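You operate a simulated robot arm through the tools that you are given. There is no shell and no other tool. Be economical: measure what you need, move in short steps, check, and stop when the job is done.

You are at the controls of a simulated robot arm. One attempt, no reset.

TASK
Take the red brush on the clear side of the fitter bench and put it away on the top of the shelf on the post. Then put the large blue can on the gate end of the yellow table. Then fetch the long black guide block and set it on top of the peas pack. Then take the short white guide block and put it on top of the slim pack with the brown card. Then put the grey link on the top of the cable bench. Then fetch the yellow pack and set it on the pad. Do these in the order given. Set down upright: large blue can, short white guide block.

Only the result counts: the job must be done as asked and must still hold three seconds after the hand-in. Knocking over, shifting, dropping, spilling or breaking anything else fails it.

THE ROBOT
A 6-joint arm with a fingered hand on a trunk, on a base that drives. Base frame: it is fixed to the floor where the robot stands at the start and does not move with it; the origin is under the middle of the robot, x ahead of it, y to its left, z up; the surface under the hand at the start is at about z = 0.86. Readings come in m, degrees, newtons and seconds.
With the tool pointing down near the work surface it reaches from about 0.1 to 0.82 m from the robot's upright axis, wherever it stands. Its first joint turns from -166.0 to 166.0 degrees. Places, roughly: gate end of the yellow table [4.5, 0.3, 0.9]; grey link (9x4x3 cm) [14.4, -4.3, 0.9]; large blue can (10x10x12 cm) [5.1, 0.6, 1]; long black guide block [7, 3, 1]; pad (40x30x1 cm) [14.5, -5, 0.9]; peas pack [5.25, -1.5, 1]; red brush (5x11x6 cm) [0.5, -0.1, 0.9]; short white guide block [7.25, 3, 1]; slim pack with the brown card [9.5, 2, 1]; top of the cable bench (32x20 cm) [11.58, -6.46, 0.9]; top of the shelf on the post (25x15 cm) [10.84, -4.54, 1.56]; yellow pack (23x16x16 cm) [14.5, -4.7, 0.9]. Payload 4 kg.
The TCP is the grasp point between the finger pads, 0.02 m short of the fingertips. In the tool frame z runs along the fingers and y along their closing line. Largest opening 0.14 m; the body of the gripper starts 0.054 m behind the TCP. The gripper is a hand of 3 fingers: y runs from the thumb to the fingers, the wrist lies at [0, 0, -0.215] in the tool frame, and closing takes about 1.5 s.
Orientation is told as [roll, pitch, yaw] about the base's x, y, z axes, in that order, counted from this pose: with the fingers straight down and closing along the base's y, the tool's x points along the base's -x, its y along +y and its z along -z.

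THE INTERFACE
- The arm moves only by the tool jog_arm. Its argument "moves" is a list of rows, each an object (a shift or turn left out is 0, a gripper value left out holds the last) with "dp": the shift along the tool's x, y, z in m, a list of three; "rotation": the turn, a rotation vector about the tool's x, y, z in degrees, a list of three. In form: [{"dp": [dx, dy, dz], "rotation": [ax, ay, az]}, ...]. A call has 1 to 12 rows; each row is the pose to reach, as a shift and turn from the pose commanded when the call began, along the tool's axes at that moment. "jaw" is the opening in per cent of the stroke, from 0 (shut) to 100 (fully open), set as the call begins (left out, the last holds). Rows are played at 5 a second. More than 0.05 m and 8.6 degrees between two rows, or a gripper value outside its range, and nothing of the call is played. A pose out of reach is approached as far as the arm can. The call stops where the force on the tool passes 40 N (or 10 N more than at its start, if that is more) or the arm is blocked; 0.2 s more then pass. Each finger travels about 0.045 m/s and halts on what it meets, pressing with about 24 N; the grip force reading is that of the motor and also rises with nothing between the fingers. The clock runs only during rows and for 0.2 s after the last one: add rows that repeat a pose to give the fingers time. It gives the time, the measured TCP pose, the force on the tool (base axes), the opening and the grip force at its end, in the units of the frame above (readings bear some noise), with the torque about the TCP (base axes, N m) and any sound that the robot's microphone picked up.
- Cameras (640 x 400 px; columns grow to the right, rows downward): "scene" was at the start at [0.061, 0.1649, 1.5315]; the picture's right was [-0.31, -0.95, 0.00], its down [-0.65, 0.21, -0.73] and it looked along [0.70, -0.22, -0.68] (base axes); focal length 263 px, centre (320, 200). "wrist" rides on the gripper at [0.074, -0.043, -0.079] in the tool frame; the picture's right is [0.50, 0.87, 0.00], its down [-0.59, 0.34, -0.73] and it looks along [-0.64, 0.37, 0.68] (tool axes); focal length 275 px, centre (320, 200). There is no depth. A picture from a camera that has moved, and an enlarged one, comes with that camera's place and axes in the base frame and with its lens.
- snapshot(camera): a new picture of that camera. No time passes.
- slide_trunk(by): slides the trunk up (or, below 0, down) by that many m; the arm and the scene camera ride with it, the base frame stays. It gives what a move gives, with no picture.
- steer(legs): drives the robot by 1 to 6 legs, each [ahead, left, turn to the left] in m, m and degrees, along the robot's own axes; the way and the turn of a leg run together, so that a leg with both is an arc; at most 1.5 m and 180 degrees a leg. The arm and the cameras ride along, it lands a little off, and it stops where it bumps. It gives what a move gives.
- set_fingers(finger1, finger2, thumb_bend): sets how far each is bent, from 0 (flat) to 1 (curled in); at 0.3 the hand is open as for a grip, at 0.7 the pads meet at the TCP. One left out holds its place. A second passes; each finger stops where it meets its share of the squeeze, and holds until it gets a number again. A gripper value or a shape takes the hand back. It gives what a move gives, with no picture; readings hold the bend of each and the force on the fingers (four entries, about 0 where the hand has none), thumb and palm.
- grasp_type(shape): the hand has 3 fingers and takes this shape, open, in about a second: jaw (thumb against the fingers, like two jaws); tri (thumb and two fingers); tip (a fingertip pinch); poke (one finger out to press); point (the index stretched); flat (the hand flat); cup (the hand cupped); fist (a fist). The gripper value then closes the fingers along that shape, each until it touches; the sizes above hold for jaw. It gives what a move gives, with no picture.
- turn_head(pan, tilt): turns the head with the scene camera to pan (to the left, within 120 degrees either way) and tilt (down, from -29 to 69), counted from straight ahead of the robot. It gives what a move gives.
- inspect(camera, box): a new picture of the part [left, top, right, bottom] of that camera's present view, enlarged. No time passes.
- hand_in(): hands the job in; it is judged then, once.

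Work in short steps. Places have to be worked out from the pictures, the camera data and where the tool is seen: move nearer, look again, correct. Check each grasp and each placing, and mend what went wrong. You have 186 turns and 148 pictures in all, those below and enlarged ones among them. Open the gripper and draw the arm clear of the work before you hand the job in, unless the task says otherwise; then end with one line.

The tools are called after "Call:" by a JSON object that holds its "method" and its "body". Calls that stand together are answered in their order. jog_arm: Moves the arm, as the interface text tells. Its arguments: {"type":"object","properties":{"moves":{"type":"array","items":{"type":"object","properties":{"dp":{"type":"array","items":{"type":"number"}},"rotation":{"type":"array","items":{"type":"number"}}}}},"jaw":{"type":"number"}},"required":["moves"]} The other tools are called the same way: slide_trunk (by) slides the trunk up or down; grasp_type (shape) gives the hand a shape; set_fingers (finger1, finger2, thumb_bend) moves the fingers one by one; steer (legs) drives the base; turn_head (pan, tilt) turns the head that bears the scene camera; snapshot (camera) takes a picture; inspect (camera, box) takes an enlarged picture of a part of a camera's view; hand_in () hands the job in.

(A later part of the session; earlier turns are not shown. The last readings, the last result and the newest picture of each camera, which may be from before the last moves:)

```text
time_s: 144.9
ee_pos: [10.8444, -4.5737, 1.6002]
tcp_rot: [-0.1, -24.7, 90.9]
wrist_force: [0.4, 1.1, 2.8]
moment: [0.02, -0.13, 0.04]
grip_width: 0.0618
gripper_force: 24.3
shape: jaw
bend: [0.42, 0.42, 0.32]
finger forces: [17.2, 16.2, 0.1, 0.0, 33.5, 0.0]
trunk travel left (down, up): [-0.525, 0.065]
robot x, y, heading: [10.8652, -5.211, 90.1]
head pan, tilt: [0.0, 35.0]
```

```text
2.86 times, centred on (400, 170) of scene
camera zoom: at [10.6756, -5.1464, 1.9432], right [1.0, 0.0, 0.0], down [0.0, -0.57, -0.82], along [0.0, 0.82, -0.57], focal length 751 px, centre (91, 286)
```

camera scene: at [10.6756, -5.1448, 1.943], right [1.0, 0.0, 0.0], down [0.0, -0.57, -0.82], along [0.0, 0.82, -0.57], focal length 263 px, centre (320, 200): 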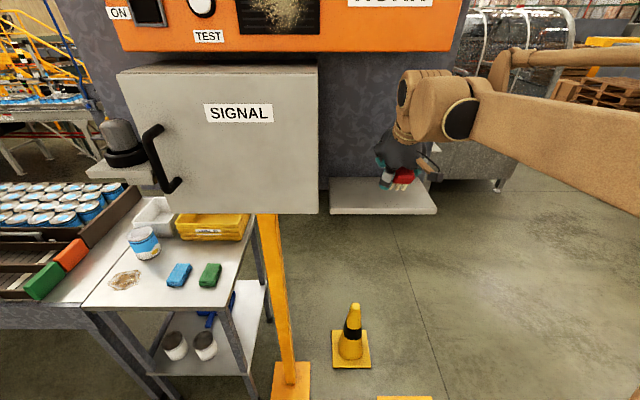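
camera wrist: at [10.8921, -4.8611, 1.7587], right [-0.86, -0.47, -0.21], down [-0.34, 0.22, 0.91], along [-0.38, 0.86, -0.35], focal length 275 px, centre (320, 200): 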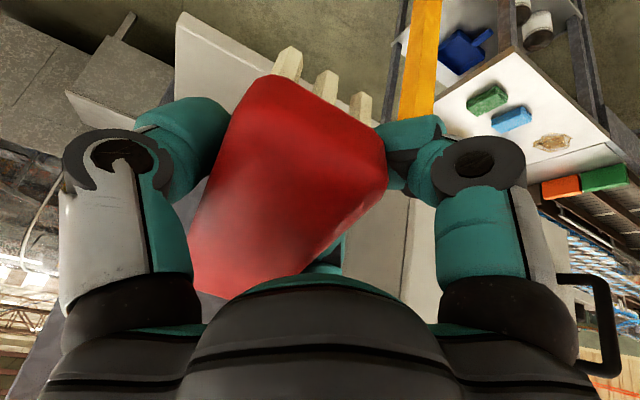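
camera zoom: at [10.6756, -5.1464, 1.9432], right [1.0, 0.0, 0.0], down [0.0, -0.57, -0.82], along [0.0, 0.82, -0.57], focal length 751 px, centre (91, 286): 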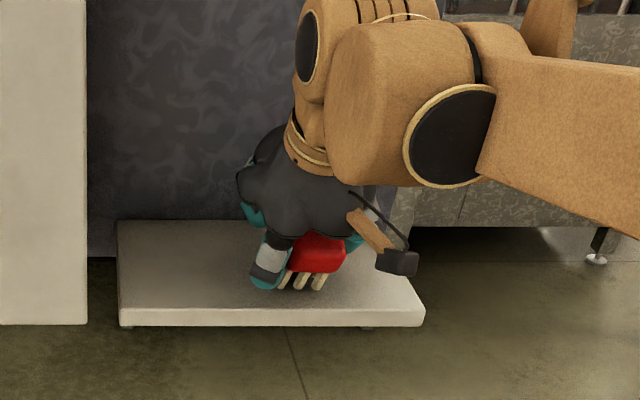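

The near corner now rests at y≈-4.60. I'll draw back 1 cm and open the fingers partway to let the brush settle.

Call:
{"method": "jog_arm", "body": {"moves": [{"dp": [0.009, 0, -0.0042]}]}}

Call:
{"method": "jog_arm", "body": {"moves": [{"dp": [0, 0, 0]}, {"dp": [0, 0, 0]}, {"dp": [0, 0, 0]}, {"dp": [0, 0, 0]}, {"dp": [0, 0, 0]}], "jaw": 70}}

Call:
{"method": "inspect", "body": {"camera": "scene", "box": [320, 100, 480, 240]}}

Call:
{"method": "snapshot", "body": {"camera": "wrist"}}

```text
time_s: 145.3
ee_pos: [10.845, -4.5863, 1.5994]
tcp_rot: [0.0, -24.8, 90.8]
wrist_force: [0.2, 1.6, 4.7]
moment: [-0.01, -0.16, 0.09]
grip_width: 0.0616
gripper_force: 23.8
shape: jaw
bend: [0.42, 0.42, 0.32]
finger forces: [17.2, 16.2, 0.0, 0.0, 33.8, 0.0]
trunk travel left (down, up): [-0.525, 0.065]
robot x, y, heading: [10.8608, -5.2131, 90.2]
head pan, tilt: [0.0, 35.0]
```

```text
time_s: 146.5
ee_pos: [10.8443, -4.5838, 1.5976]
tcp_rot: [0.1, -24.8, 90.8]
wrist_force: [0.0, 0.3, 0.4]
moment: [0.0, -0.02, -0.01]
grip_width: 0.0974
gripper_force: 0.1
shape: jaw
bend: [0.27, 0.27, 0.25]
finger forces: [0.0, 0.0, 0.0, 0.1, 0.1, 0.0]
trunk travel left (down, up): [-0.525, 0.065]
robot x, y, heading: [10.8658, -5.2169, 90.4]
head pan, tilt: [0.0, 35.0]
```

```text
2.86 times, centred on (400, 170) of scene
camera zoom: at [10.6757, -5.1461, 1.9431], right [1.0, 0.0, 0.0], down [0.0, -0.57, -0.82], along [0.0, 0.82, -0.57], focal length 751 px, centre (91, 286)
```

zoom: 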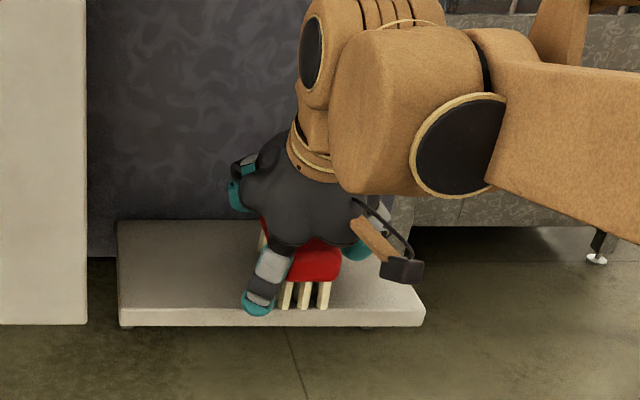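

```text
116 pictures are left
camera wrist: at [10.8886, -4.6824, 1.6391], right [-0.86, -0.47, -0.21], down [-0.34, 0.22, 0.91], along [-0.38, 0.86, -0.35], focal length 275 px, centre (320, 200)
```

wrist: 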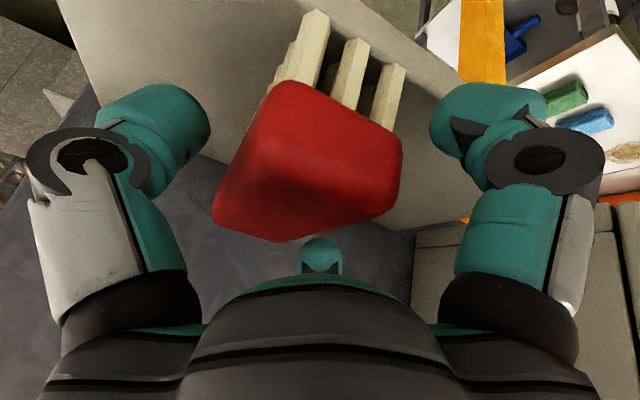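

The brush is standing flat on its bristles on the shelf. I'll withdraw up and back, and check.

Call:
{"method": "jog_arm", "body": {"moves": [{"dp": [0, 0, -0.04]}, {"dp": [0, 0, -0.08]}, {"dp": [0, 0, -0.11]}, {"dp": [0.04, 0, -0.13]}, {"dp": [0.085, 0, -0.15]}, {"dp": [0.13, 0, -0.17]}, {"dp": [0.175, 0, -0.19]}]}}

Call:
{"method": "inspect", "body": {"camera": "scene", "box": [320, 100, 480, 240]}}

```text
time_s: 148.1
ee_pos: [10.8517, -4.829, 1.6974]
tcp_rot: [-0.1, -25.0, 90.8]
wrist_force: [0.5, 0.4, 0.5]
moment: [0.03, -0.01, -0.03]
grip_width: 0.0974
gripper_force: 0.1
shape: jaw
bend: [0.27, 0.27, 0.25]
finger forces: [0.0, 0.1, 0.1, 0.0, 0.0, 0.0]
trunk travel left (down, up): [-0.525, 0.065]
robot x, y, heading: [10.8617, -5.2152, 90.1]
head pan, tilt: [0.0, 35.0]
```

```text
2.86 times, centred on (400, 170) of scene
camera zoom: at [10.6759, -5.1516, 1.9433], right [1.0, 0.0, 0.0], down [0.0, -0.57, -0.82], along [0.0, 0.82, -0.57], focal length 751 px, centre (91, 286)
```

zoom: 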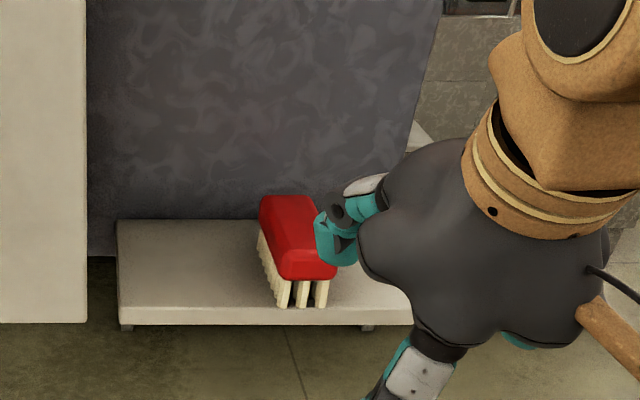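

The brush is placed. I'll straighten the tool, lower the trunk for travel, and drive back out round the panel to look for a way to the can's area.

Call:
{"method": "jog_arm", "body": {"moves": [{"dp": [0, 0, 0], "rotation": [0, 8, 0]}, {"dp": [0, 0, 0], "rotation": [0, 16, 0]}, {"dp": [0, 0, 0], "rotation": [0, 25, 0]}], "jaw": 100}}

Call:
{"method": "steer", "body": {"legs": [[0, -1.2, -0.5], [1.3, -0.1, 0]]}}

Call:
{"method": "slide_trunk", "body": {"by": -0.35}}

Call:
{"method": "turn_head", "body": {"pan": -15, "tilt": 15}}

Call:
{"method": "snapshot", "body": {"camera": "scene"}}

Call:
{"method": "turn_head", "body": {"pan": 45, "tilt": 15}}

Call:
{"method": "snapshot", "body": {"camera": "scene"}}

```text
refused: row 3 steps farther than a row can; nothing moved
```

```text
time_s: 160.3
ee_pos: [12.1125, -3.5063, 1.6967]
tcp_rot: [0.0, -24.7, 91.7]
wrist_force: [0.6, -0.6, -0.7]
moment: [0.01, -0.02, -0.02]
grip_width: 0.0973
gripper_force: 0.0
shape: jaw
bend: [0.27, 0.27, 0.25]
finger forces: [0.0, 0.0, 0.0, 0.0, 0.0, 0.1]
trunk travel left (down, up): [-0.525, 0.065]
robot x, y, heading: [12.1309, -3.8951, 90.8]
head pan, tilt: [0.0, 35.0]
```

```text
time_s: 163.8
ee_pos: [12.1133, -3.5067, 1.3465]
tcp_rot: [0.1, -24.7, 91.7]
wrist_force: [-0.3, 0.4, -0.4]
moment: [0.01, -0.01, 0.04]
grip_width: 0.0979
gripper_force: 0.1
shape: jaw
bend: [0.27, 0.27, 0.25]
finger forces: [0.1, 0.1, 0.1, 0.0, 0.0, 0.1]
trunk travel left (down, up): [-0.175, 0.415]
robot x, y, heading: [12.1318, -3.8959, 91.3]
head pan, tilt: [0.0, 35.0]
```

```text
time_s: 164.6
ee_pos: [12.114, -3.5065, 1.3459]
tcp_rot: [0.0, -24.8, 91.7]
wrist_force: [0.2, 0.2, -0.1]
moment: [0.0, 0.01, 0.0]
grip_width: 0.0975
gripper_force: 0.0
shape: jaw
bend: [0.27, 0.27, 0.25]
finger forces: [0.0, 0.0, 0.0, 0.1, 0.1, 0.1]
trunk travel left (down, up): [-0.175, 0.415]
robot x, y, heading: [12.1327, -3.8983, 91.1]
head pan, tilt: [-15.0, 15.0]
```

```text
114 pictures are left
camera scene: at [11.9667, -3.8296, 1.625], right [0.97, -0.24, 0.0], down [-0.06, -0.25, -0.97], along [0.23, 0.94, -0.26], focal length 263 px, centre (320, 200)
```

scene: 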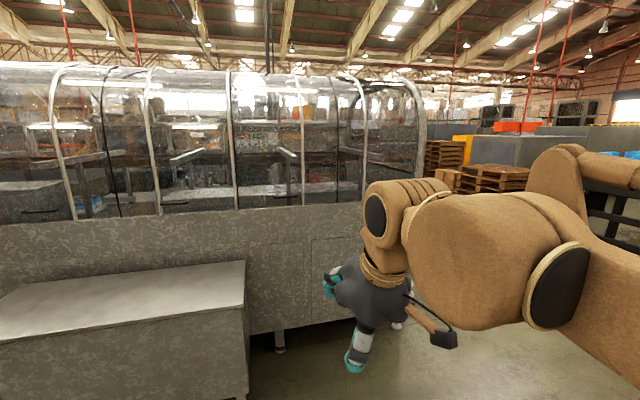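

```text
time_s: 165.9
ee_pos: [12.1119, -3.5058, 1.3465]
tcp_rot: [0.0, -24.8, 91.7]
wrist_force: [0.4, 0.5, -0.1]
moment: [0.01, 0.03, -0.03]
grip_width: 0.0975
gripper_force: 0.1
shape: jaw
bend: [0.27, 0.27, 0.25]
finger forces: [0.0, 0.0, 0.0, 0.0, 0.0, 0.0]
trunk travel left (down, up): [-0.175, 0.415]
robot x, y, heading: [12.1305, -3.8979, 91.0]
head pan, tilt: [45.0, 15.0]
```

```text
113 pictures are left
camera scene: at [11.8771, -3.8554, 1.6251], right [0.69, 0.72, 0.0], down [0.19, -0.18, -0.97], along [-0.7, 0.67, -0.26], focal length 263 px, centre (320, 200)
```

scene: 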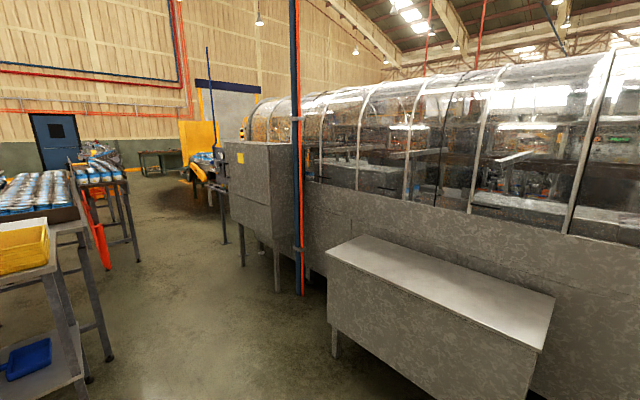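

The machine ends near x≈13. I'll straighten the tool, drive east past its end and look around.

Call:
{"method": "jog_arm", "body": {"moves": [{"dp": [0, 0, 0], "rotation": [0, 8, 0]}, {"dp": [0, 0, 0], "rotation": [0, 16, 0]}, {"dp": [0, 0, 0], "rotation": [0, 24.5, 0]}], "jaw": 100}}

Call:
{"method": "steer", "body": {"legs": [[0, -1.4, 0]]}}

Call:
{"method": "turn_head", "body": {"pan": 20, "tilt": 15}}

Call:
{"method": "snapshot", "body": {"camera": "scene"}}

Call:
{"method": "turn_head", "body": {"pan": -70, "tilt": 15}}

Call:
{"method": "snapshot", "body": {"camera": "scene"}}

```text
time_s: 166.7
ee_pos: [12.114, -3.5055, 1.3469]
tcp_rot: [0.0, -0.2, 91.8]
wrist_force: [0.8, -0.1, -0.2]
moment: [-0.03, -0.01, 0.02]
grip_width: 0.1399
gripper_force: 0.1
shape: jaw
bend: [0.3, 0.3, 0.3]
finger forces: [0.0, 0.1, 0.0, 0.0, 0.1, 0.1]
trunk travel left (down, up): [-0.175, 0.415]
robot x, y, heading: [12.1353, -3.8936, 91.3]
head pan, tilt: [45.0, 15.0]
```

```text
time_s: 173.8
ee_pos: [13.5464, -3.4791, 1.3474]
tcp_rot: [0.0, -0.3, 91.8]
wrist_force: [0.8, 0.0, -1.1]
moment: [-0.01, 0.01, 0.0]
grip_width: 0.1398
gripper_force: 0.1
shape: jaw
bend: [0.3, 0.3, 0.3]
finger forces: [0.0, 0.0, 0.0, 0.0, 0.0, 0.1]
trunk travel left (down, up): [-0.175, 0.415]
robot x, y, heading: [13.5603, -3.8686, 91.4]
head pan, tilt: [45.0, 15.0]
```

```text
time_s: 174.7
ee_pos: [13.5454, -3.4791, 1.3472]
tcp_rot: [0.0, -0.3, 91.7]
wrist_force: [0.3, 0.5, -0.7]
moment: [0.0, 0.01, -0.02]
grip_width: 0.1399
gripper_force: 0.0
shape: jaw
bend: [0.3, 0.3, 0.3]
finger forces: [0.0, 0.0, 0.0, 0.2, 0.0, 0.1]
trunk travel left (down, up): [-0.175, 0.415]
robot x, y, heading: [13.5611, -3.8707, 90.8]
head pan, tilt: [20.0, 15.0]
```

```text
112 pictures are left
camera scene: at [13.3423, -3.8059, 1.6251], right [0.93, 0.36, 0.0], down [0.09, -0.24, -0.97], along [-0.35, 0.9, -0.26], focal length 263 px, centre (320, 200)
```

scene: 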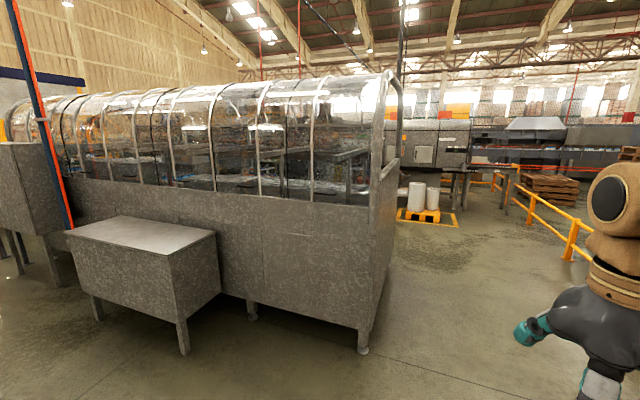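

```text
time_s: 176.3
ee_pos: [13.5443, -3.4793, 1.348]
tcp_rot: [0.1, -0.4, 91.8]
wrist_force: [1.5, 0.5, -0.1]
moment: [-0.02, 0.01, -0.02]
grip_width: 0.1399
gripper_force: 0.0
shape: jaw
bend: [0.3, 0.3, 0.3]
finger forces: [0.0, 0.0, 0.0, 0.0, 0.0, 0.0]
trunk travel left (down, up): [-0.175, 0.415]
robot x, y, heading: [13.5643, -3.8701, 91.1]
head pan, tilt: [-70.0, 15.0]
```

```text
111 pictures are left
camera scene: at [13.4632, -3.8593, 1.6251], right [0.36, -0.93, 0.0], down [-0.24, -0.09, -0.97], along [0.9, 0.35, -0.26], focal length 263 px, centre (320, 200)
```

scene: 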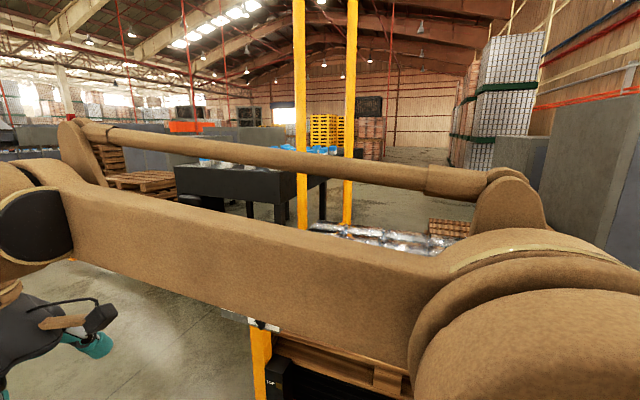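

There's free floor past the machine's end at x≈13.1. I'll drive up along x≈13.85 to y≈-0.5 and look west.

Call:
{"method": "steer", "body": {"legs": [[0, -0.3, -1], [1.5, 0, 0], [1.5, 0, 0]]}}

Call:
{"method": "turn_head", "body": {"pan": 75, "tilt": 15}}

Call:
{"method": "snapshot", "body": {"camera": "scene"}}

```text
time_s: 192.4
ee_pos: [13.8505, -0.4835, 1.3477]
tcp_rot: [-0.1, -0.3, 91.0]
wrist_force: [0.3, 0.4, 0.0]
moment: [-0.01, 0.02, 0.0]
grip_width: 0.1401
gripper_force: 0.0
shape: jaw
bend: [0.3, 0.3, 0.3]
finger forces: [0.1, 0.0, 0.1, 0.1, 0.0, 0.0]
trunk travel left (down, up): [-0.175, 0.415]
robot x, y, heading: [13.8638, -0.8762, 90.2]
head pan, tilt: [-70.0, 15.0]
```

```text
time_s: 194.7
ee_pos: [13.8512, -0.4844, 1.3465]
tcp_rot: [0.0, -0.3, 90.9]
wrist_force: [-0.4, -0.4, 0.0]
moment: [0.0, 0.01, 0.01]
grip_width: 0.1402
gripper_force: 0.0
shape: jaw
bend: [0.3, 0.3, 0.3]
finger forces: [0.0, 0.0, 0.1, 0.0, 0.0, 0.1]
trunk travel left (down, up): [-0.175, 0.415]
robot x, y, heading: [13.8669, -0.8744, 90.4]
head pan, tilt: [75.0, 15.0]
```

```text
110 pictures are left
camera scene: at [13.5862, -0.8721, 1.6251], right [0.25, 0.97, 0.0], down [0.25, -0.07, -0.97], along [-0.93, 0.25, -0.26], focal length 263 px, centre (320, 200)
```

scene: 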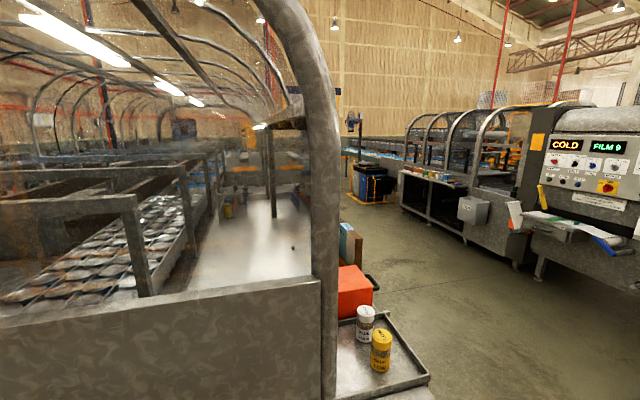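

An aisle runs west between the two machines, about y=-0.2 to 2.2. I'll go to y≈0.65, turn to face -x and drive on.

Call:
{"method": "steer", "body": {"legs": [[1.5, 0, 0], [0, 0, 90], [1.5, 0, 0], [1.5, 0, 0], [0.8, 0, 0]]}}

Call:
{"method": "turn_head", "body": {"pan": 0, "tilt": 15}}

Call:
{"method": "snapshot", "body": {"camera": "scene"}}

Call:
{"method": "turn_head", "body": {"pan": -75, "tilt": 20}}

Call:
{"method": "snapshot", "body": {"camera": "scene"}}

```text
time_s: 224.0
ee_pos: [9.6579, 0.8238, 1.3461]
tcp_rot: [0.0, -0.4, 177.0]
wrist_force: [0.5, 0.4, 0.2]
moment: [0.01, 0.0, -0.02]
grip_width: 0.1397
gripper_force: 0.0
shape: jaw
bend: [0.3, 0.3, 0.3]
finger forces: [0.0, 0.0, 0.1, 0.1, 0.0, 0.0]
trunk travel left (down, up): [-0.175, 0.415]
robot x, y, heading: [10.0482, 0.8139, 176.2]
head pan, tilt: [75.0, 15.0]
```

```text
time_s: 225.5
ee_pos: [9.6582, 0.8233, 1.3485]
tcp_rot: [0.0, -0.3, 176.9]
wrist_force: [1.0, -0.5, 0.7]
moment: [0.01, -0.01, 0.0]
grip_width: 0.1399
gripper_force: 0.1
shape: jaw
bend: [0.3, 0.3, 0.3]
finger forces: [0.2, 0.0, 0.0, 0.1, 0.0, 0.1]
trunk travel left (down, up): [-0.175, 0.415]
robot x, y, heading: [10.0512, 0.8058, 176.5]
head pan, tilt: [0.0, 15.0]
```

```text
109 pictures are left
camera scene: at [9.9659, 0.6249, 1.6251], right [0.06, 1.0, 0.0], down [0.26, -0.02, -0.97], along [-0.96, 0.06, -0.26], focal length 263 px, centre (320, 200)
```

scene: 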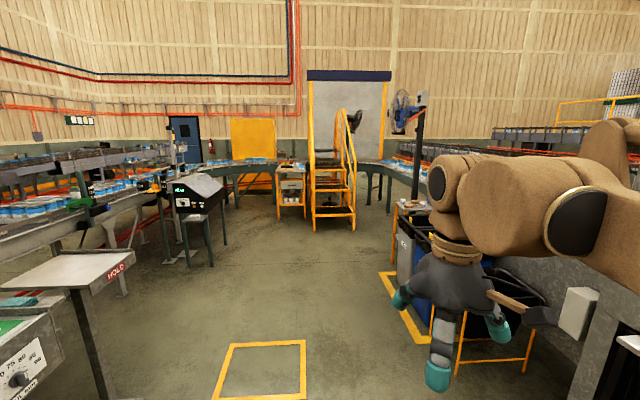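

```text
time_s: 226.9
ee_pos: [9.6584, 0.8238, 1.3466]
tcp_rot: [0.0, -0.2, 177.0]
wrist_force: [-0.6, -0.2, 0.6]
moment: [0.0, 0.02, -0.04]
grip_width: 0.1398
gripper_force: 0.1
shape: jaw
bend: [0.3, 0.3, 0.3]
finger forces: [0.1, 0.1, 0.0, 0.0, 0.0, 0.1]
trunk travel left (down, up): [-0.175, 0.415]
robot x, y, heading: [10.0516, 0.8071, 176.5]
head pan, tilt: [-75.0, 20.0]
```

```text
108 pictures are left
camera scene: at [10.0409, 0.7102, 1.617], right [0.98, 0.2, 0.0], down [0.07, -0.34, -0.94], along [-0.18, 0.92, -0.34], focal length 263 px, centre (320, 200)
```

scene: 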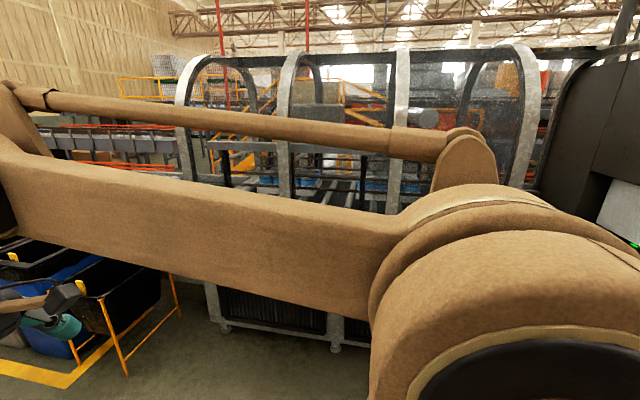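

The yellow table is ahead at x≈4.3–5.25, y≈0.1–0.65, with the stairs to its right. I'll drive closer and look down at it.

Call:
{"method": "steer", "body": {"legs": [[1.4, 0.4, 3.5], [1.5, 0.1, 0]]}}

Call:
{"method": "turn_head", "body": {"pan": 0, "tilt": 20}}

Call:
{"method": "snapshot", "body": {"camera": "scene"}}

```text
refused: leg 2 is longer than a leg can be; nothing moved
```

```text
time_s: 228.4
ee_pos: [9.658, 0.8235, 1.3479]
tcp_rot: [-0.1, -0.3, 176.9]
wrist_force: [0.1, 0.1, -0.1]
moment: [0.03, -0.02, -0.02]
grip_width: 0.1401
gripper_force: 0.1
shape: jaw
bend: [0.3, 0.3, 0.3]
finger forces: [0.0, 0.0, 0.1, 0.0, 0.0, 0.0]
trunk travel left (down, up): [-0.175, 0.415]
robot x, y, heading: [10.0508, 0.8092, 176.5]
head pan, tilt: [0.0, 20.0]
```

```text
107 pictures are left
camera scene: at [9.9662, 0.6251, 1.617], right [0.07, 1.0, 0.0], down [0.34, -0.02, -0.94], along [-0.94, 0.06, -0.34], focal length 263 px, centre (320, 200)
```

scene: 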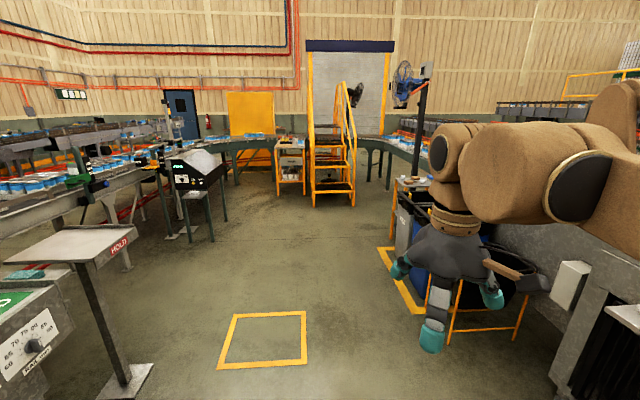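

I'll retry with legs under 1.5 m.

Call:
{"method": "steer", "body": {"legs": [[1.4, 0.35, 3.5], [1.45, 0, 0], [0.5, 0, 0]]}}

Call:
{"method": "turn_head", "body": {"pan": 0, "tilt": 25}}

Call:
{"method": "snapshot", "body": {"camera": "scene"}}

```text
time_s: 245.0
ee_pos: [6.2927, 0.5515, 1.3467]
tcp_rot: [-0.1, -0.3, 178.0]
wrist_force: [-0.4, 0.3, -0.7]
moment: [0.01, -0.03, -0.02]
grip_width: 0.1398
gripper_force: 0.2
shape: jaw
bend: [0.3, 0.3, 0.3]
finger forces: [0.1, 0.0, 0.0, 0.1, 0.0, 0.1]
trunk travel left (down, up): [-0.175, 0.415]
robot x, y, heading: [6.6837, 0.5448, 177.3]
head pan, tilt: [0.0, 20.0]
```

```text
time_s: 245.6
ee_pos: [6.2922, 0.5504, 1.3473]
tcp_rot: [0.1, -0.3, 178.1]
wrist_force: [-0.8, 0.7, 0.2]
moment: [0.04, 0.0, 0.02]
grip_width: 0.14
gripper_force: 0.0
shape: jaw
bend: [0.3, 0.3, 0.3]
finger forces: [0.0, 0.0, 0.0, 0.1, 0.0, 0.0]
trunk travel left (down, up): [-0.175, 0.415]
robot x, y, heading: [6.6866, 0.5413, 177.1]
head pan, tilt: [0.0, 25.0]
```

```text
106 pictures are left
camera scene: at [6.6048, 0.3578, 1.6089], right [0.05, 1.0, 0.0], down [0.42, -0.02, -0.91], along [-0.91, 0.04, -0.42], focal length 263 px, centre (320, 200)
```

scene: 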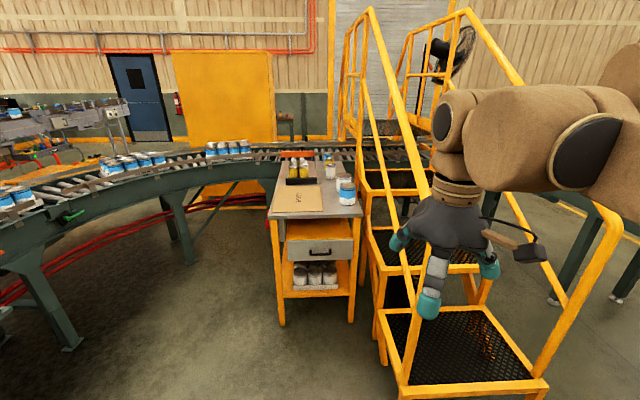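

The table is close ahead with cans and bottles on it. I'll zoom in.

Call:
{"method": "inspect", "body": {"camera": "scene", "box": [240, 130, 400, 230]}}

```text
4.00 times, centred on (320, 180) of scene
camera zoom: at [6.6048, 0.3578, 1.6089], right [0.05, 1.0, 0.0], down [0.42, -0.02, -0.91], along [-0.91, 0.04, -0.42], focal length 1052 px, centre (320, 280)
```

zoom: 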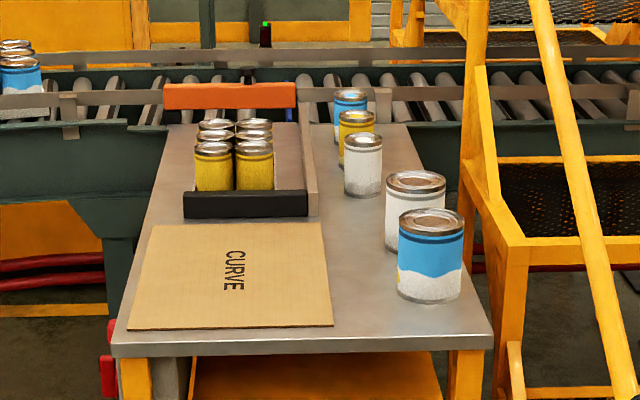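

The large blue can stands at about (5.1, 0.6). The rest of the table is x≈4.2–5.27, y≈0.11–0.66. I'll go to the table's near-left corner, about (5.6, 0.0), facing the can.

Call:
{"method": "steer", "body": {"legs": [[0, 0.57, 0], [1.05, 0, 0], [0, 0, -45]]}}

Call:
{"method": "turn_head", "body": {"pan": -5, "tilt": 42}}

Call:
{"method": "snapshot", "body": {"camera": "scene"}}

```text
time_s: 256.0
ee_pos: [5.3397, 0.3032, 1.3468]
tcp_rot: [-0.1, -0.3, 132.7]
wrist_force: [0.5, 0.2, -0.4]
moment: [-0.01, -0.02, 0.02]
grip_width: 0.1399
gripper_force: 0.1
shape: jaw
bend: [0.3, 0.3, 0.3]
finger forces: [0.0, 0.1, 0.0, 0.0, 0.0, 0.1]
trunk travel left (down, up): [-0.175, 0.415]
robot x, y, heading: [5.6081, 0.0198, 131.9]
head pan, tilt: [0.0, 25.0]
```

```text
time_s: 256.8
ee_pos: [5.3397, 0.3025, 1.3472]
tcp_rot: [0.0, -0.3, 132.7]
wrist_force: [0.9, 0.6, 0.2]
moment: [0.02, 0.03, 0.02]
grip_width: 0.1397
gripper_force: 0.0
shape: jaw
bend: [0.3, 0.3, 0.3]
finger forces: [0.0, 0.0, 0.0, 0.1, 0.0, 0.0]
trunk travel left (down, up): [-0.175, 0.415]
robot x, y, heading: [5.6114, 0.021, 132.2]
head pan, tilt: [-5.0, 42.0]
```

```text
104 pictures are left
camera scene: at [5.4337, -0.0545, 1.5827], right [0.8, 0.6, 0.0], down [0.4, -0.53, -0.74], along [-0.45, 0.59, -0.67], focal length 263 px, centre (320, 200)
```

scene: 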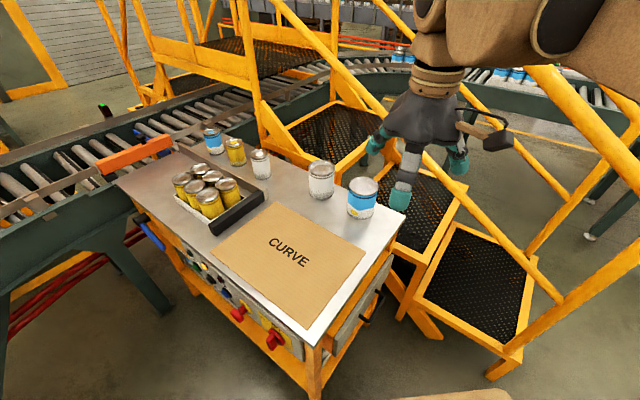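

The free area between the orange gate and the yellow cans is now visible. I'll zoom in on the table for precise places.

Call:
{"method": "inspect", "body": {"camera": "scene", "box": [90, 100, 290, 240]}}

Call:
{"method": "inspect", "body": {"camera": "scene", "box": [280, 110, 440, 230]}}

```text
2.86 times, centred on (190, 170) of scene
camera zoom: at [5.4337, -0.0545, 1.5827], right [0.8, 0.6, 0.0], down [0.4, -0.53, -0.74], along [-0.45, 0.59, -0.67], focal length 751 px, centre (691, 286)
```

zoom: 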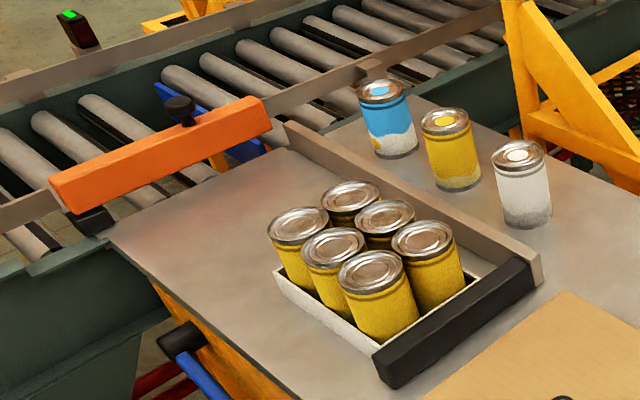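

```text
3.33 times, centred on (360, 170) of scene
camera zoom: at [5.4337, -0.0545, 1.5827], right [0.8, 0.6, 0.0], down [0.4, -0.53, -0.74], along [-0.45, 0.59, -0.67], focal length 876 px, centre (187, 300)
```

zoom: 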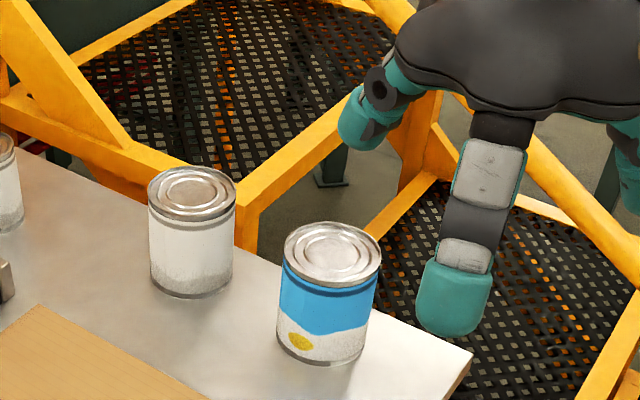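

The blue can is centred near (5.134, 0.582). The free gate-end spot is x≈4.22–4.49, y≈0.12–0.41, so I aim for (4.40, 0.29). I'll move the hand above the can first.

Call:
{"method": "jog_arm", "body": {"moves": [{"dp": [-0.048, -0.005, 0]}, {"dp": [-0.096, -0.01, 0]}, {"dp": [-0.144, -0.016, 0]}, {"dp": [-0.192, -0.021, 0.02]}, {"dp": [-0.24, -0.026, 0.04]}, {"dp": [-0.285, -0.031, 0.06]}, {"dp": [-0.325, -0.035, 0.08]}, {"dp": [-0.345, -0.038, 0.11]}, {"dp": [-0.345, -0.038, 0.15]}, {"dp": [-0.345, -0.038, 0.19]}, {"dp": [-0.345, -0.038, 0.22]}]}}

Call:
{"method": "snapshot", "body": {"camera": "scene"}}

Call:
{"method": "snapshot", "body": {"camera": "wrist"}}

```text
refused: row 4 steps farther than a row can; nothing moved
```

```text
101 pictures are left
camera scene: at [5.4337, -0.0545, 1.5827], right [0.8, 0.6, 0.0], down [0.4, -0.53, -0.74], along [-0.45, 0.59, -0.67], focal length 263 px, centre (320, 200)
```

scene: 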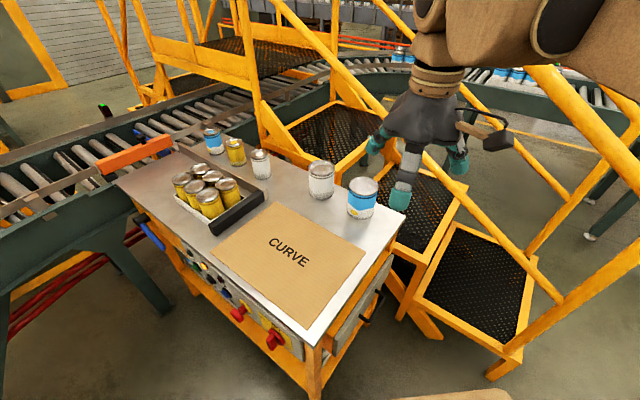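

```text
100 pictures are left
camera wrist: at [5.4214, 0.279, 1.4264], right [-0.3, -0.95, 0.0], down [-0.65, 0.2, 0.74], along [-0.7, 0.22, -0.68], focal length 275 px, centre (320, 200)
```

wrist: 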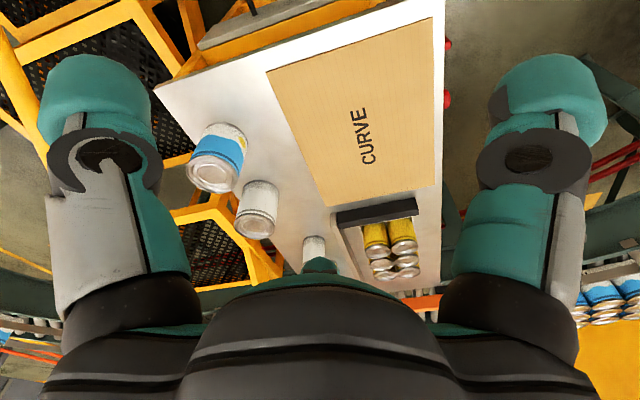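

I'll redo the move with smaller steps.

Call:
{"method": "jog_arm", "body": {"moves": [{"dp": [-0.045, -0.005, 0]}, {"dp": [-0.09, -0.01, 0]}, {"dp": [-0.135, -0.015, 0]}, {"dp": [-0.18, -0.02, 0]}, {"dp": [-0.225, -0.025, 0]}, {"dp": [-0.27, -0.03, 0]}, {"dp": [-0.315, -0.035, 0]}, {"dp": [-0.345, -0.038, 0.02]}, {"dp": [-0.345, -0.038, 0.065]}, {"dp": [-0.345, -0.038, 0.11]}, {"dp": [-0.345, -0.038, 0.155]}, {"dp": [-0.345, -0.038, 0.2]}]}}

Call:
{"method": "inspect", "body": {"camera": "scene", "box": [260, 90, 460, 230]}}

Call:
{"method": "snapshot", "body": {"camera": "wrist"}}

```text
time_s: 259.4
ee_pos: [5.134, 0.5835, 1.1467]
tcp_rot: [0.0, -0.3, 132.7]
wrist_force: [-0.8, -0.9, 0.4]
moment: [-0.03, 0.0, 0.02]
grip_width: 0.14
gripper_force: 0.0
shape: jaw
bend: [0.3, 0.3, 0.3]
finger forces: [0.0, 0.1, 0.1, 0.0, 0.1, 0.0]
out of reach, approached as far as the arm can: row 8
trunk travel left (down, up): [-0.175, 0.415]
robot x, y, heading: [5.6115, 0.0202, 132.1]
head pan, tilt: [-5.0, 42.0]
```

```text
2.86 times, centred on (360, 160) of scene
camera zoom: at [5.4332, -0.054, 1.5826], right [0.8, 0.6, 0.0], down [0.4, -0.53, -0.74], along [-0.45, 0.59, -0.67], focal length 751 px, centre (206, 314)
```

zoom: 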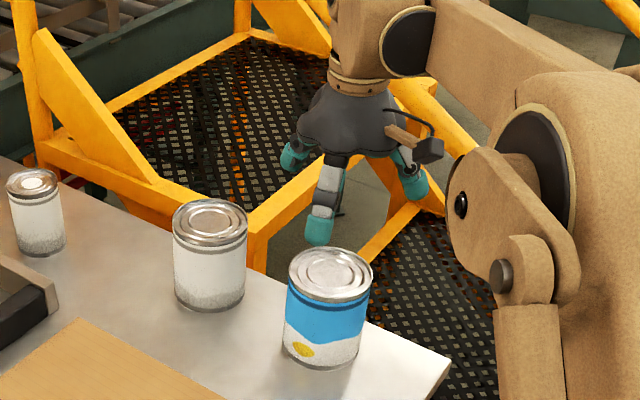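

```text
98 pictures are left
camera wrist: at [5.2156, 0.5594, 1.2252], right [-0.3, -0.95, 0.0], down [-0.65, 0.2, 0.74], along [-0.7, 0.22, -0.68], focal length 275 px, centre (320, 200)
```

wrist: 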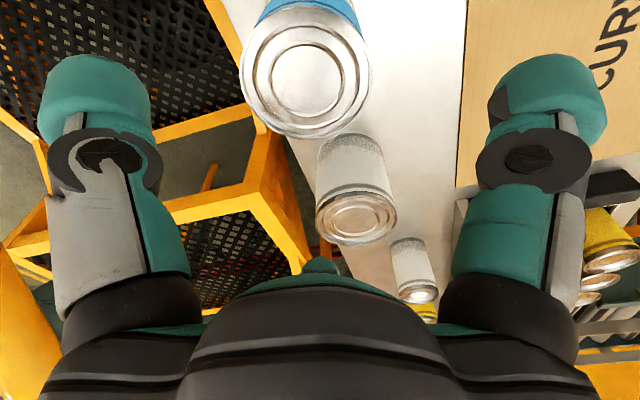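

The wrist view puts the can at about (5.14, 0.59). I'll shift 6 mm, lower to z≈0.985 and close.

Call:
{"method": "jog_arm", "body": {"moves": [{"dp": [0, -0.006, 0.04]}, {"dp": [0, -0.006, 0.08]}, {"dp": [0, -0.006, 0.115]}, {"dp": [0, -0.006, 0.145]}, {"dp": [0, -0.006, 0.161]}]}}

Call:
{"method": "jog_arm", "body": {"moves": [{"dp": [0, 0, 0]}, {"dp": [0, 0, 0]}, {"dp": [0, 0, 0]}, {"dp": [0, 0, 0]}, {"dp": [0, 0, 0]}, {"dp": [0, 0, 0]}, {"dp": [0, 0, 0]}], "jaw": 0}}

Call:
{"method": "inspect", "body": {"camera": "scene", "box": [260, 90, 460, 230]}}

```text
time_s: 260.6
ee_pos: [5.1385, 0.5869, 0.9911]
tcp_rot: [-0.1, -0.5, 132.7]
wrist_force: [-7.7, 5.5, 36.0]
moment: [0.45, 1.82, -0.18]
grip_width: 0.1397
gripper_force: 0.0
shape: jaw
bend: [0.3, 0.2, 0.3]
finger forces: [0.1, 31.2, 0.1, 0.1, 0.0, 0.1]
trunk travel left (down, up): [-0.175, 0.415]
robot x, y, heading: [5.6101, 0.0193, 132.0]
head pan, tilt: [-5.0, 42.0]
```

```text
time_s: 262.2
ee_pos: [5.139, 0.5854, 0.991]
tcp_rot: [0.1, -0.5, 132.6]
wrist_force: [-5.5, 4.1, 40.4]
moment: [0.43, 1.6, -0.43]
grip_width: 0.086
gripper_force: 23.3
shape: jaw
bend: [0.36, 0.19, 0.28]
finger forces: [24.3, 56.1, 0.1, 0.0, 23.7, 0.0]
trunk travel left (down, up): [-0.175, 0.415]
robot x, y, heading: [5.6113, 0.0192, 131.8]
head pan, tilt: [-5.0, 42.0]
```

```text
2.86 times, centred on (360, 160) of scene
camera zoom: at [5.4362, -0.0576, 1.5829], right [0.8, 0.6, 0.0], down [0.4, -0.53, -0.74], along [-0.45, 0.59, -0.67], focal length 751 px, centre (206, 314)
```

zoom: 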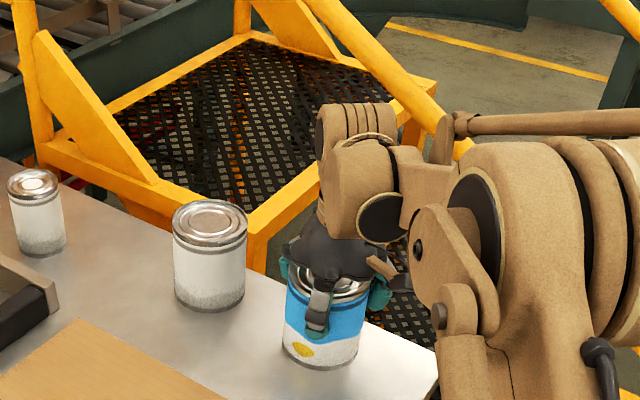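

Finger 2 came down on the can's rim, so the hand is off-centre. I'll open, rise and look again.

Call:
{"method": "jog_arm", "body": {"moves": [{"dp": [0, 0, 0]}, {"dp": [0, 0, 0]}, {"dp": [0, 0, 0]}, {"dp": [0, 0, 0]}, {"dp": [0, 0, 0]}, {"dp": [0, 0, 0]}], "jaw": 100}}

Call:
{"method": "jog_arm", "body": {"moves": [{"dp": [0, 0, -0.03]}, {"dp": [0, 0, -0.06]}, {"dp": [0, 0, -0.08]}]}}

Call:
{"method": "inspect", "body": {"camera": "scene", "box": [260, 90, 460, 230]}}

Call:
{"method": "snapshot", "body": {"camera": "wrist"}}

```text
time_s: 263.6
ee_pos: [5.1392, 0.5859, 0.9909]
tcp_rot: [0.0, -0.5, 132.6]
wrist_force: [-8.6, 3.4, 40.0]
moment: [0.61, 2.02, -0.07]
grip_width: 0.1396
gripper_force: 0.1
shape: jaw
bend: [0.3, 0.19, 0.3]
finger forces: [0.1, 34.2, 0.0, 0.0, 0.0, 0.0]
trunk travel left (down, up): [-0.175, 0.415]
robot x, y, heading: [5.6078, 0.0235, 132.2]
head pan, tilt: [-5.0, 42.0]
```

```text
time_s: 264.4
ee_pos: [5.1379, 0.5875, 1.0693]
tcp_rot: [0.0, -0.2, 132.7]
wrist_force: [1.4, -0.2, -0.2]
moment: [-0.01, 0.02, 0.02]
grip_width: 0.14
gripper_force: 0.0
shape: jaw
bend: [0.3, 0.3, 0.3]
finger forces: [0.0, 0.0, 0.1, 0.0, 0.1, 0.0]
trunk travel left (down, up): [-0.175, 0.415]
robot x, y, heading: [5.6123, 0.0185, 132.0]
head pan, tilt: [-5.0, 42.0]
```

```text
2.86 times, centred on (360, 160) of scene
camera zoom: at [5.4339, -0.0547, 1.5826], right [0.8, 0.6, 0.0], down [0.4, -0.53, -0.74], along [-0.45, 0.59, -0.67], focal length 751 px, centre (206, 314)
```

zoom: 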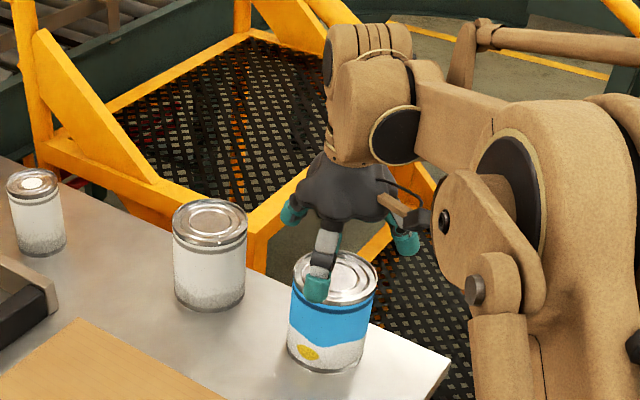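

```text
95 pictures are left
camera wrist: at [5.2196, 0.5634, 1.1481], right [-0.3, -0.95, 0.0], down [-0.65, 0.2, 0.74], along [-0.7, 0.22, -0.68], focal length 275 px, centre (320, 200)
```

wrist: 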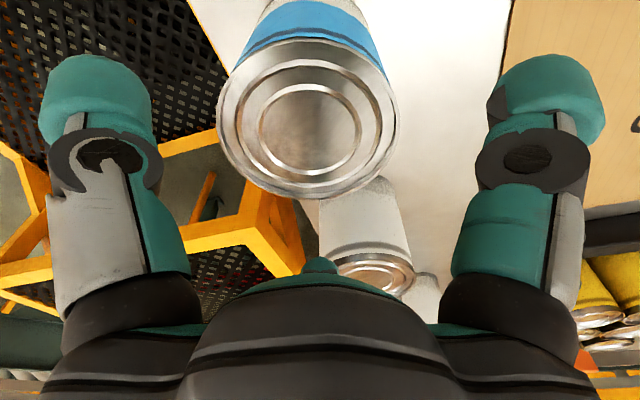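

The can moved only slightly. I'll spread the fingers wider with individual bends so they clear the rim, then descend again.

Call:
{"method": "set_fingers", "body": {"finger1": 0.2, "finger2": 0.2, "thumb_bend": 0.22}}

Call:
{"method": "jog_arm", "body": {"moves": [{"dp": [-0.003, 0, 0.02]}, {"dp": [-0.003, 0, 0.04]}, {"dp": [-0.003, 0, 0.06]}, {"dp": [-0.003, 0, 0.082]}]}}

Call:
{"method": "inspect", "body": {"camera": "scene", "box": [260, 90, 460, 230]}}

```text
time_s: 265.4
ee_pos: [5.1373, 0.5878, 1.0684]
tcp_rot: [-0.1, -0.3, 132.7]
wrist_force: [0.4, -0.4, -0.2]
moment: [0.02, 0.0, -0.01]
grip_width: 0.14
gripper_force: 0.0
shape: fingers
bend: [0.2, 0.2, 0.22]
finger forces: [0.0, 0.0, 0.1, 0.0, 0.1, 0.1]
trunk travel left (down, up): [-0.175, 0.415]
robot x, y, heading: [5.6101, 0.0168, 132.2]
head pan, tilt: [-5.0, 42.0]
```

```text
time_s: 266.4
ee_pos: [5.1333, 0.5913, 0.9857]
tcp_rot: [0.0, -0.3, 132.6]
wrist_force: [0.4, 1.6, 3.4]
moment: [0.1, -0.16, 0.03]
grip_width: 0.1405
gripper_force: 2.0
shape: fingers
bend: [0.2, 0.2, 0.22]
finger forces: [0.0, 0.1, 0.0, 0.1, 3.5, 0.1]
trunk travel left (down, up): [-0.175, 0.415]
robot x, y, heading: [5.6131, 0.0256, 131.9]
head pan, tilt: [-5.0, 42.0]
```

```text
2.86 times, centred on (360, 160) of scene
camera zoom: at [5.4339, -0.0544, 1.5827], right [0.8, 0.6, 0.0], down [0.4, -0.53, -0.74], along [-0.45, 0.59, -0.67], focal length 751 px, centre (206, 314)
```

zoom: 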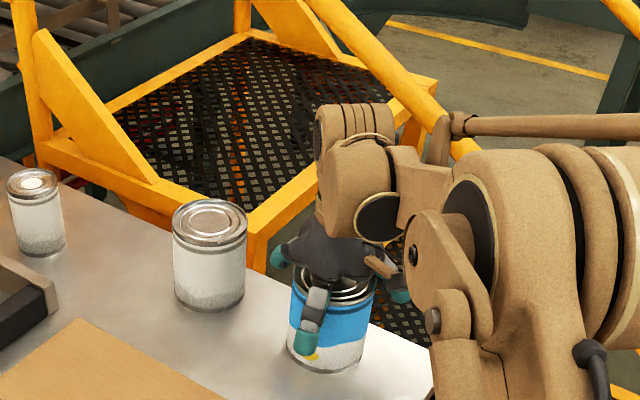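

The fingers are down around the can. Closing now.

Call:
{"method": "jog_arm", "body": {"moves": [{"dp": [0, 0, 0]}, {"dp": [0, 0, 0]}, {"dp": [0, 0, 0]}, {"dp": [0, 0, 0]}, {"dp": [0, 0, 0]}, {"dp": [0, 0, 0]}, {"dp": [0, 0, 0]}, {"dp": [0, 0, 0]}, {"dp": [0, 0, 0]}], "jaw": 0}}

Call:
{"method": "jog_arm", "body": {"moves": [{"dp": [0, 0, -0.02]}, {"dp": [0, 0, -0.05]}, {"dp": [0, 0, -0.08]}]}}

Call:
{"method": "inspect", "body": {"camera": "scene", "box": [260, 90, 460, 230]}}

```text
time_s: 268.4
ee_pos: [5.1347, 0.591, 0.9865]
tcp_rot: [0.0, -0.4, 132.8]
wrist_force: [0.0, 0.1, 4.5]
moment: [-0.17, -0.02, 0.02]
grip_width: 0.0946
gripper_force: 24.0
shape: jaw
bend: [0.31, 0.29, 0.28]
finger forces: [28.0, 28.5, 0.0, 0.0, 26.5, 0.0]
trunk travel left (down, up): [-0.175, 0.415]
robot x, y, heading: [5.6082, 0.0232, 131.9]
head pan, tilt: [-5.0, 42.0]
```

```text
time_s: 269.2
ee_pos: [5.1347, 0.591, 1.0662]
tcp_rot: [0.0, -0.3, 132.7]
wrist_force: [0.2, -0.5, -1.9]
moment: [-0.03, -0.02, -0.03]
grip_width: 0.0948
gripper_force: 24.3
shape: jaw
bend: [0.31, 0.29, 0.28]
finger forces: [27.7, 28.3, 0.0, 0.1, 25.3, 0.1]
trunk travel left (down, up): [-0.175, 0.415]
robot x, y, heading: [5.6114, 0.0219, 132.1]
head pan, tilt: [-5.0, 42.0]
```

```text
2.86 times, centred on (360, 160) of scene
camera zoom: at [5.4336, -0.0545, 1.5826], right [0.8, 0.6, 0.0], down [0.4, -0.53, -0.74], along [-0.45, 0.59, -0.67], focal length 751 px, centre (206, 314)
```

zoom: 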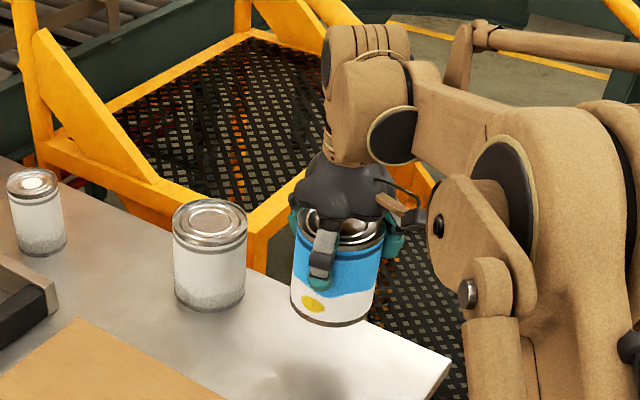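

The can is held upright. I'll raise it, pull the arm in, and drive along the table's left side to about (4.85, -0.3).

Call:
{"method": "jog_arm", "body": {"moves": [{"dp": [0, 0, -0.045]}, {"dp": [0, 0, -0.09]}, {"dp": [0, 0, -0.135]}, {"dp": [0, 0, -0.18]}, {"dp": [0.045, 0, -0.2]}, {"dp": [0.09, 0, -0.2]}, {"dp": [0.135, 0, -0.2]}, {"dp": [0.18, 0, -0.2]}, {"dp": [0.225, 0, -0.2]}, {"dp": [0.27, 0, -0.2]}, {"dp": [0.315, 0, -0.2]}]}}

Call:
{"method": "steer", "body": {"legs": [[-0.253, 0.228, 0], [0.508, 0.565, 0]]}}

Call:
{"method": "snapshot", "body": {"camera": "scene"}}

```text
time_s: 271.6
ee_pos: [5.3501, 0.3583, 1.267]
tcp_rot: [0.1, -0.4, 132.7]
wrist_force: [0.5, -0.4, -1.8]
moment: [0.0, 0.02, -0.02]
grip_width: 0.0942
gripper_force: 23.8
shape: jaw
bend: [0.31, 0.29, 0.28]
finger forces: [27.4, 28.2, 0.0, 0.1, 25.5, 0.0]
trunk travel left (down, up): [-0.175, 0.415]
robot x, y, heading: [5.6085, 0.019, 131.9]
head pan, tilt: [-5.0, 42.0]
```

```text
time_s: 277.5
ee_pos: [4.5862, 0.0155, 1.2653]
tcp_rot: [0.1, -0.3, 133.0]
wrist_force: [0.8, -0.1, -2.0]
moment: [-0.02, -0.02, -0.01]
grip_width: 0.0944
gripper_force: 23.4
shape: jaw
bend: [0.31, 0.29, 0.28]
finger forces: [27.4, 28.2, 0.0, 0.0, 25.4, 0.0]
trunk travel left (down, up): [-0.175, 0.415]
robot x, y, heading: [4.8506, -0.3221, 132.2]
head pan, tilt: [-5.0, 42.0]
```

```text
92 pictures are left
camera scene: at [4.6734, -0.3987, 1.5825], right [0.79, 0.61, 0.0], down [0.41, -0.53, -0.74], along [-0.45, 0.59, -0.67], focal length 263 px, centre (320, 200)
```

scene: 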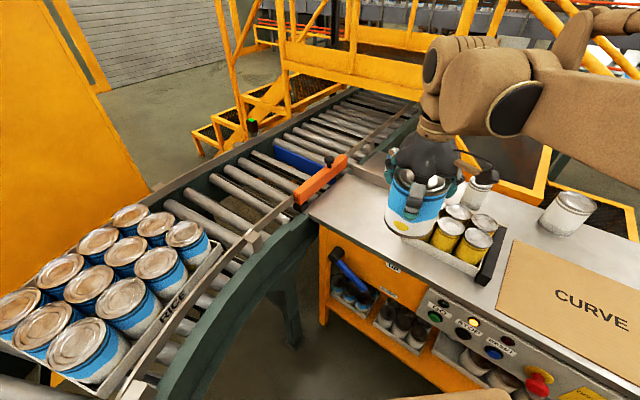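

I'll move the can above the free spot at (4.40, 0.285), lower partway and check.

Call:
{"method": "jog_arm", "body": {"moves": [{"dp": [-0.045, -0.007, 0]}, {"dp": [-0.09, -0.014, 0]}, {"dp": [-0.135, -0.02, 0]}, {"dp": [-0.18, -0.027, 0]}, {"dp": [-0.225, -0.034, 0]}, {"dp": [-0.27, -0.04, 0]}, {"dp": [-0.315, -0.047, 0]}, {"dp": [-0.324, -0.048, 0.04]}, {"dp": [-0.324, -0.048, 0.08]}, {"dp": [-0.324, -0.048, 0.12]}, {"dp": [-0.324, -0.048, 0.16]}]}}

Call:
{"method": "inspect", "body": {"camera": "scene", "box": [260, 100, 520, 280]}}

Call:
{"method": "snapshot", "body": {"camera": "wrist"}}

```text
time_s: 279.9
ee_pos: [4.3987, 0.2859, 1.1049]
tcp_rot: [0.0, -0.3, 132.9]
wrist_force: [0.0, 0.5, -2.7]
moment: [0.0, -0.03, 0.01]
grip_width: 0.0943
gripper_force: 23.4
shape: jaw
bend: [0.31, 0.29, 0.28]
finger forces: [27.1, 28.1, 0.0, 0.1, 25.4, 0.0]
trunk travel left (down, up): [-0.175, 0.415]
robot x, y, heading: [4.8484, -0.3239, 132.2]
head pan, tilt: [-5.0, 42.0]
```

```text
2.22 times, centred on (390, 190) of scene
camera zoom: at [4.6732, -0.3977, 1.5825], right [0.8, 0.61, 0.0], down [0.41, -0.53, -0.74], along [-0.45, 0.59, -0.67], focal length 584 px, centre (164, 222)
```

zoom: 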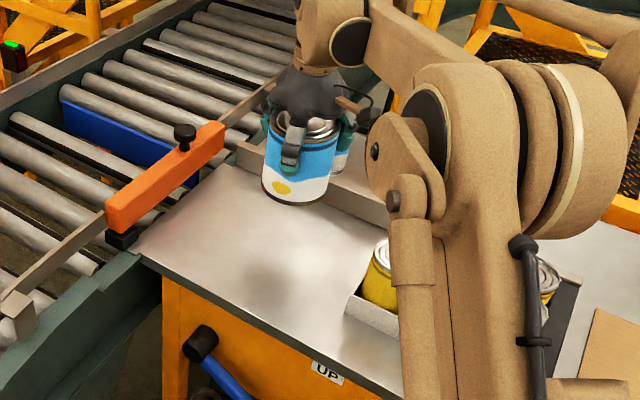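

```text
90 pictures are left
camera wrist: at [4.4804, 0.262, 1.1834], right [-0.29, -0.96, 0.0], down [-0.65, 0.2, 0.74], along [-0.7, 0.22, -0.68], focal length 275 px, centre (320, 200)
```

wrist: 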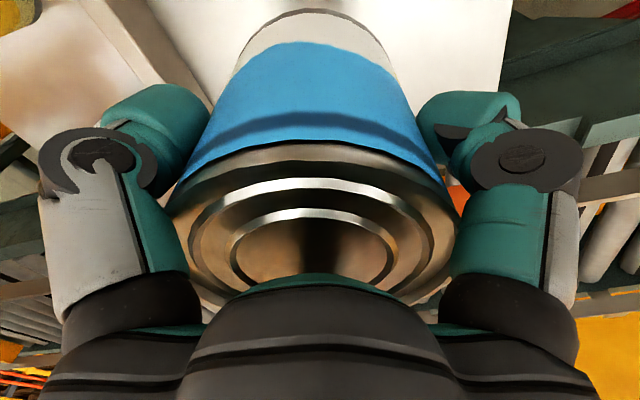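

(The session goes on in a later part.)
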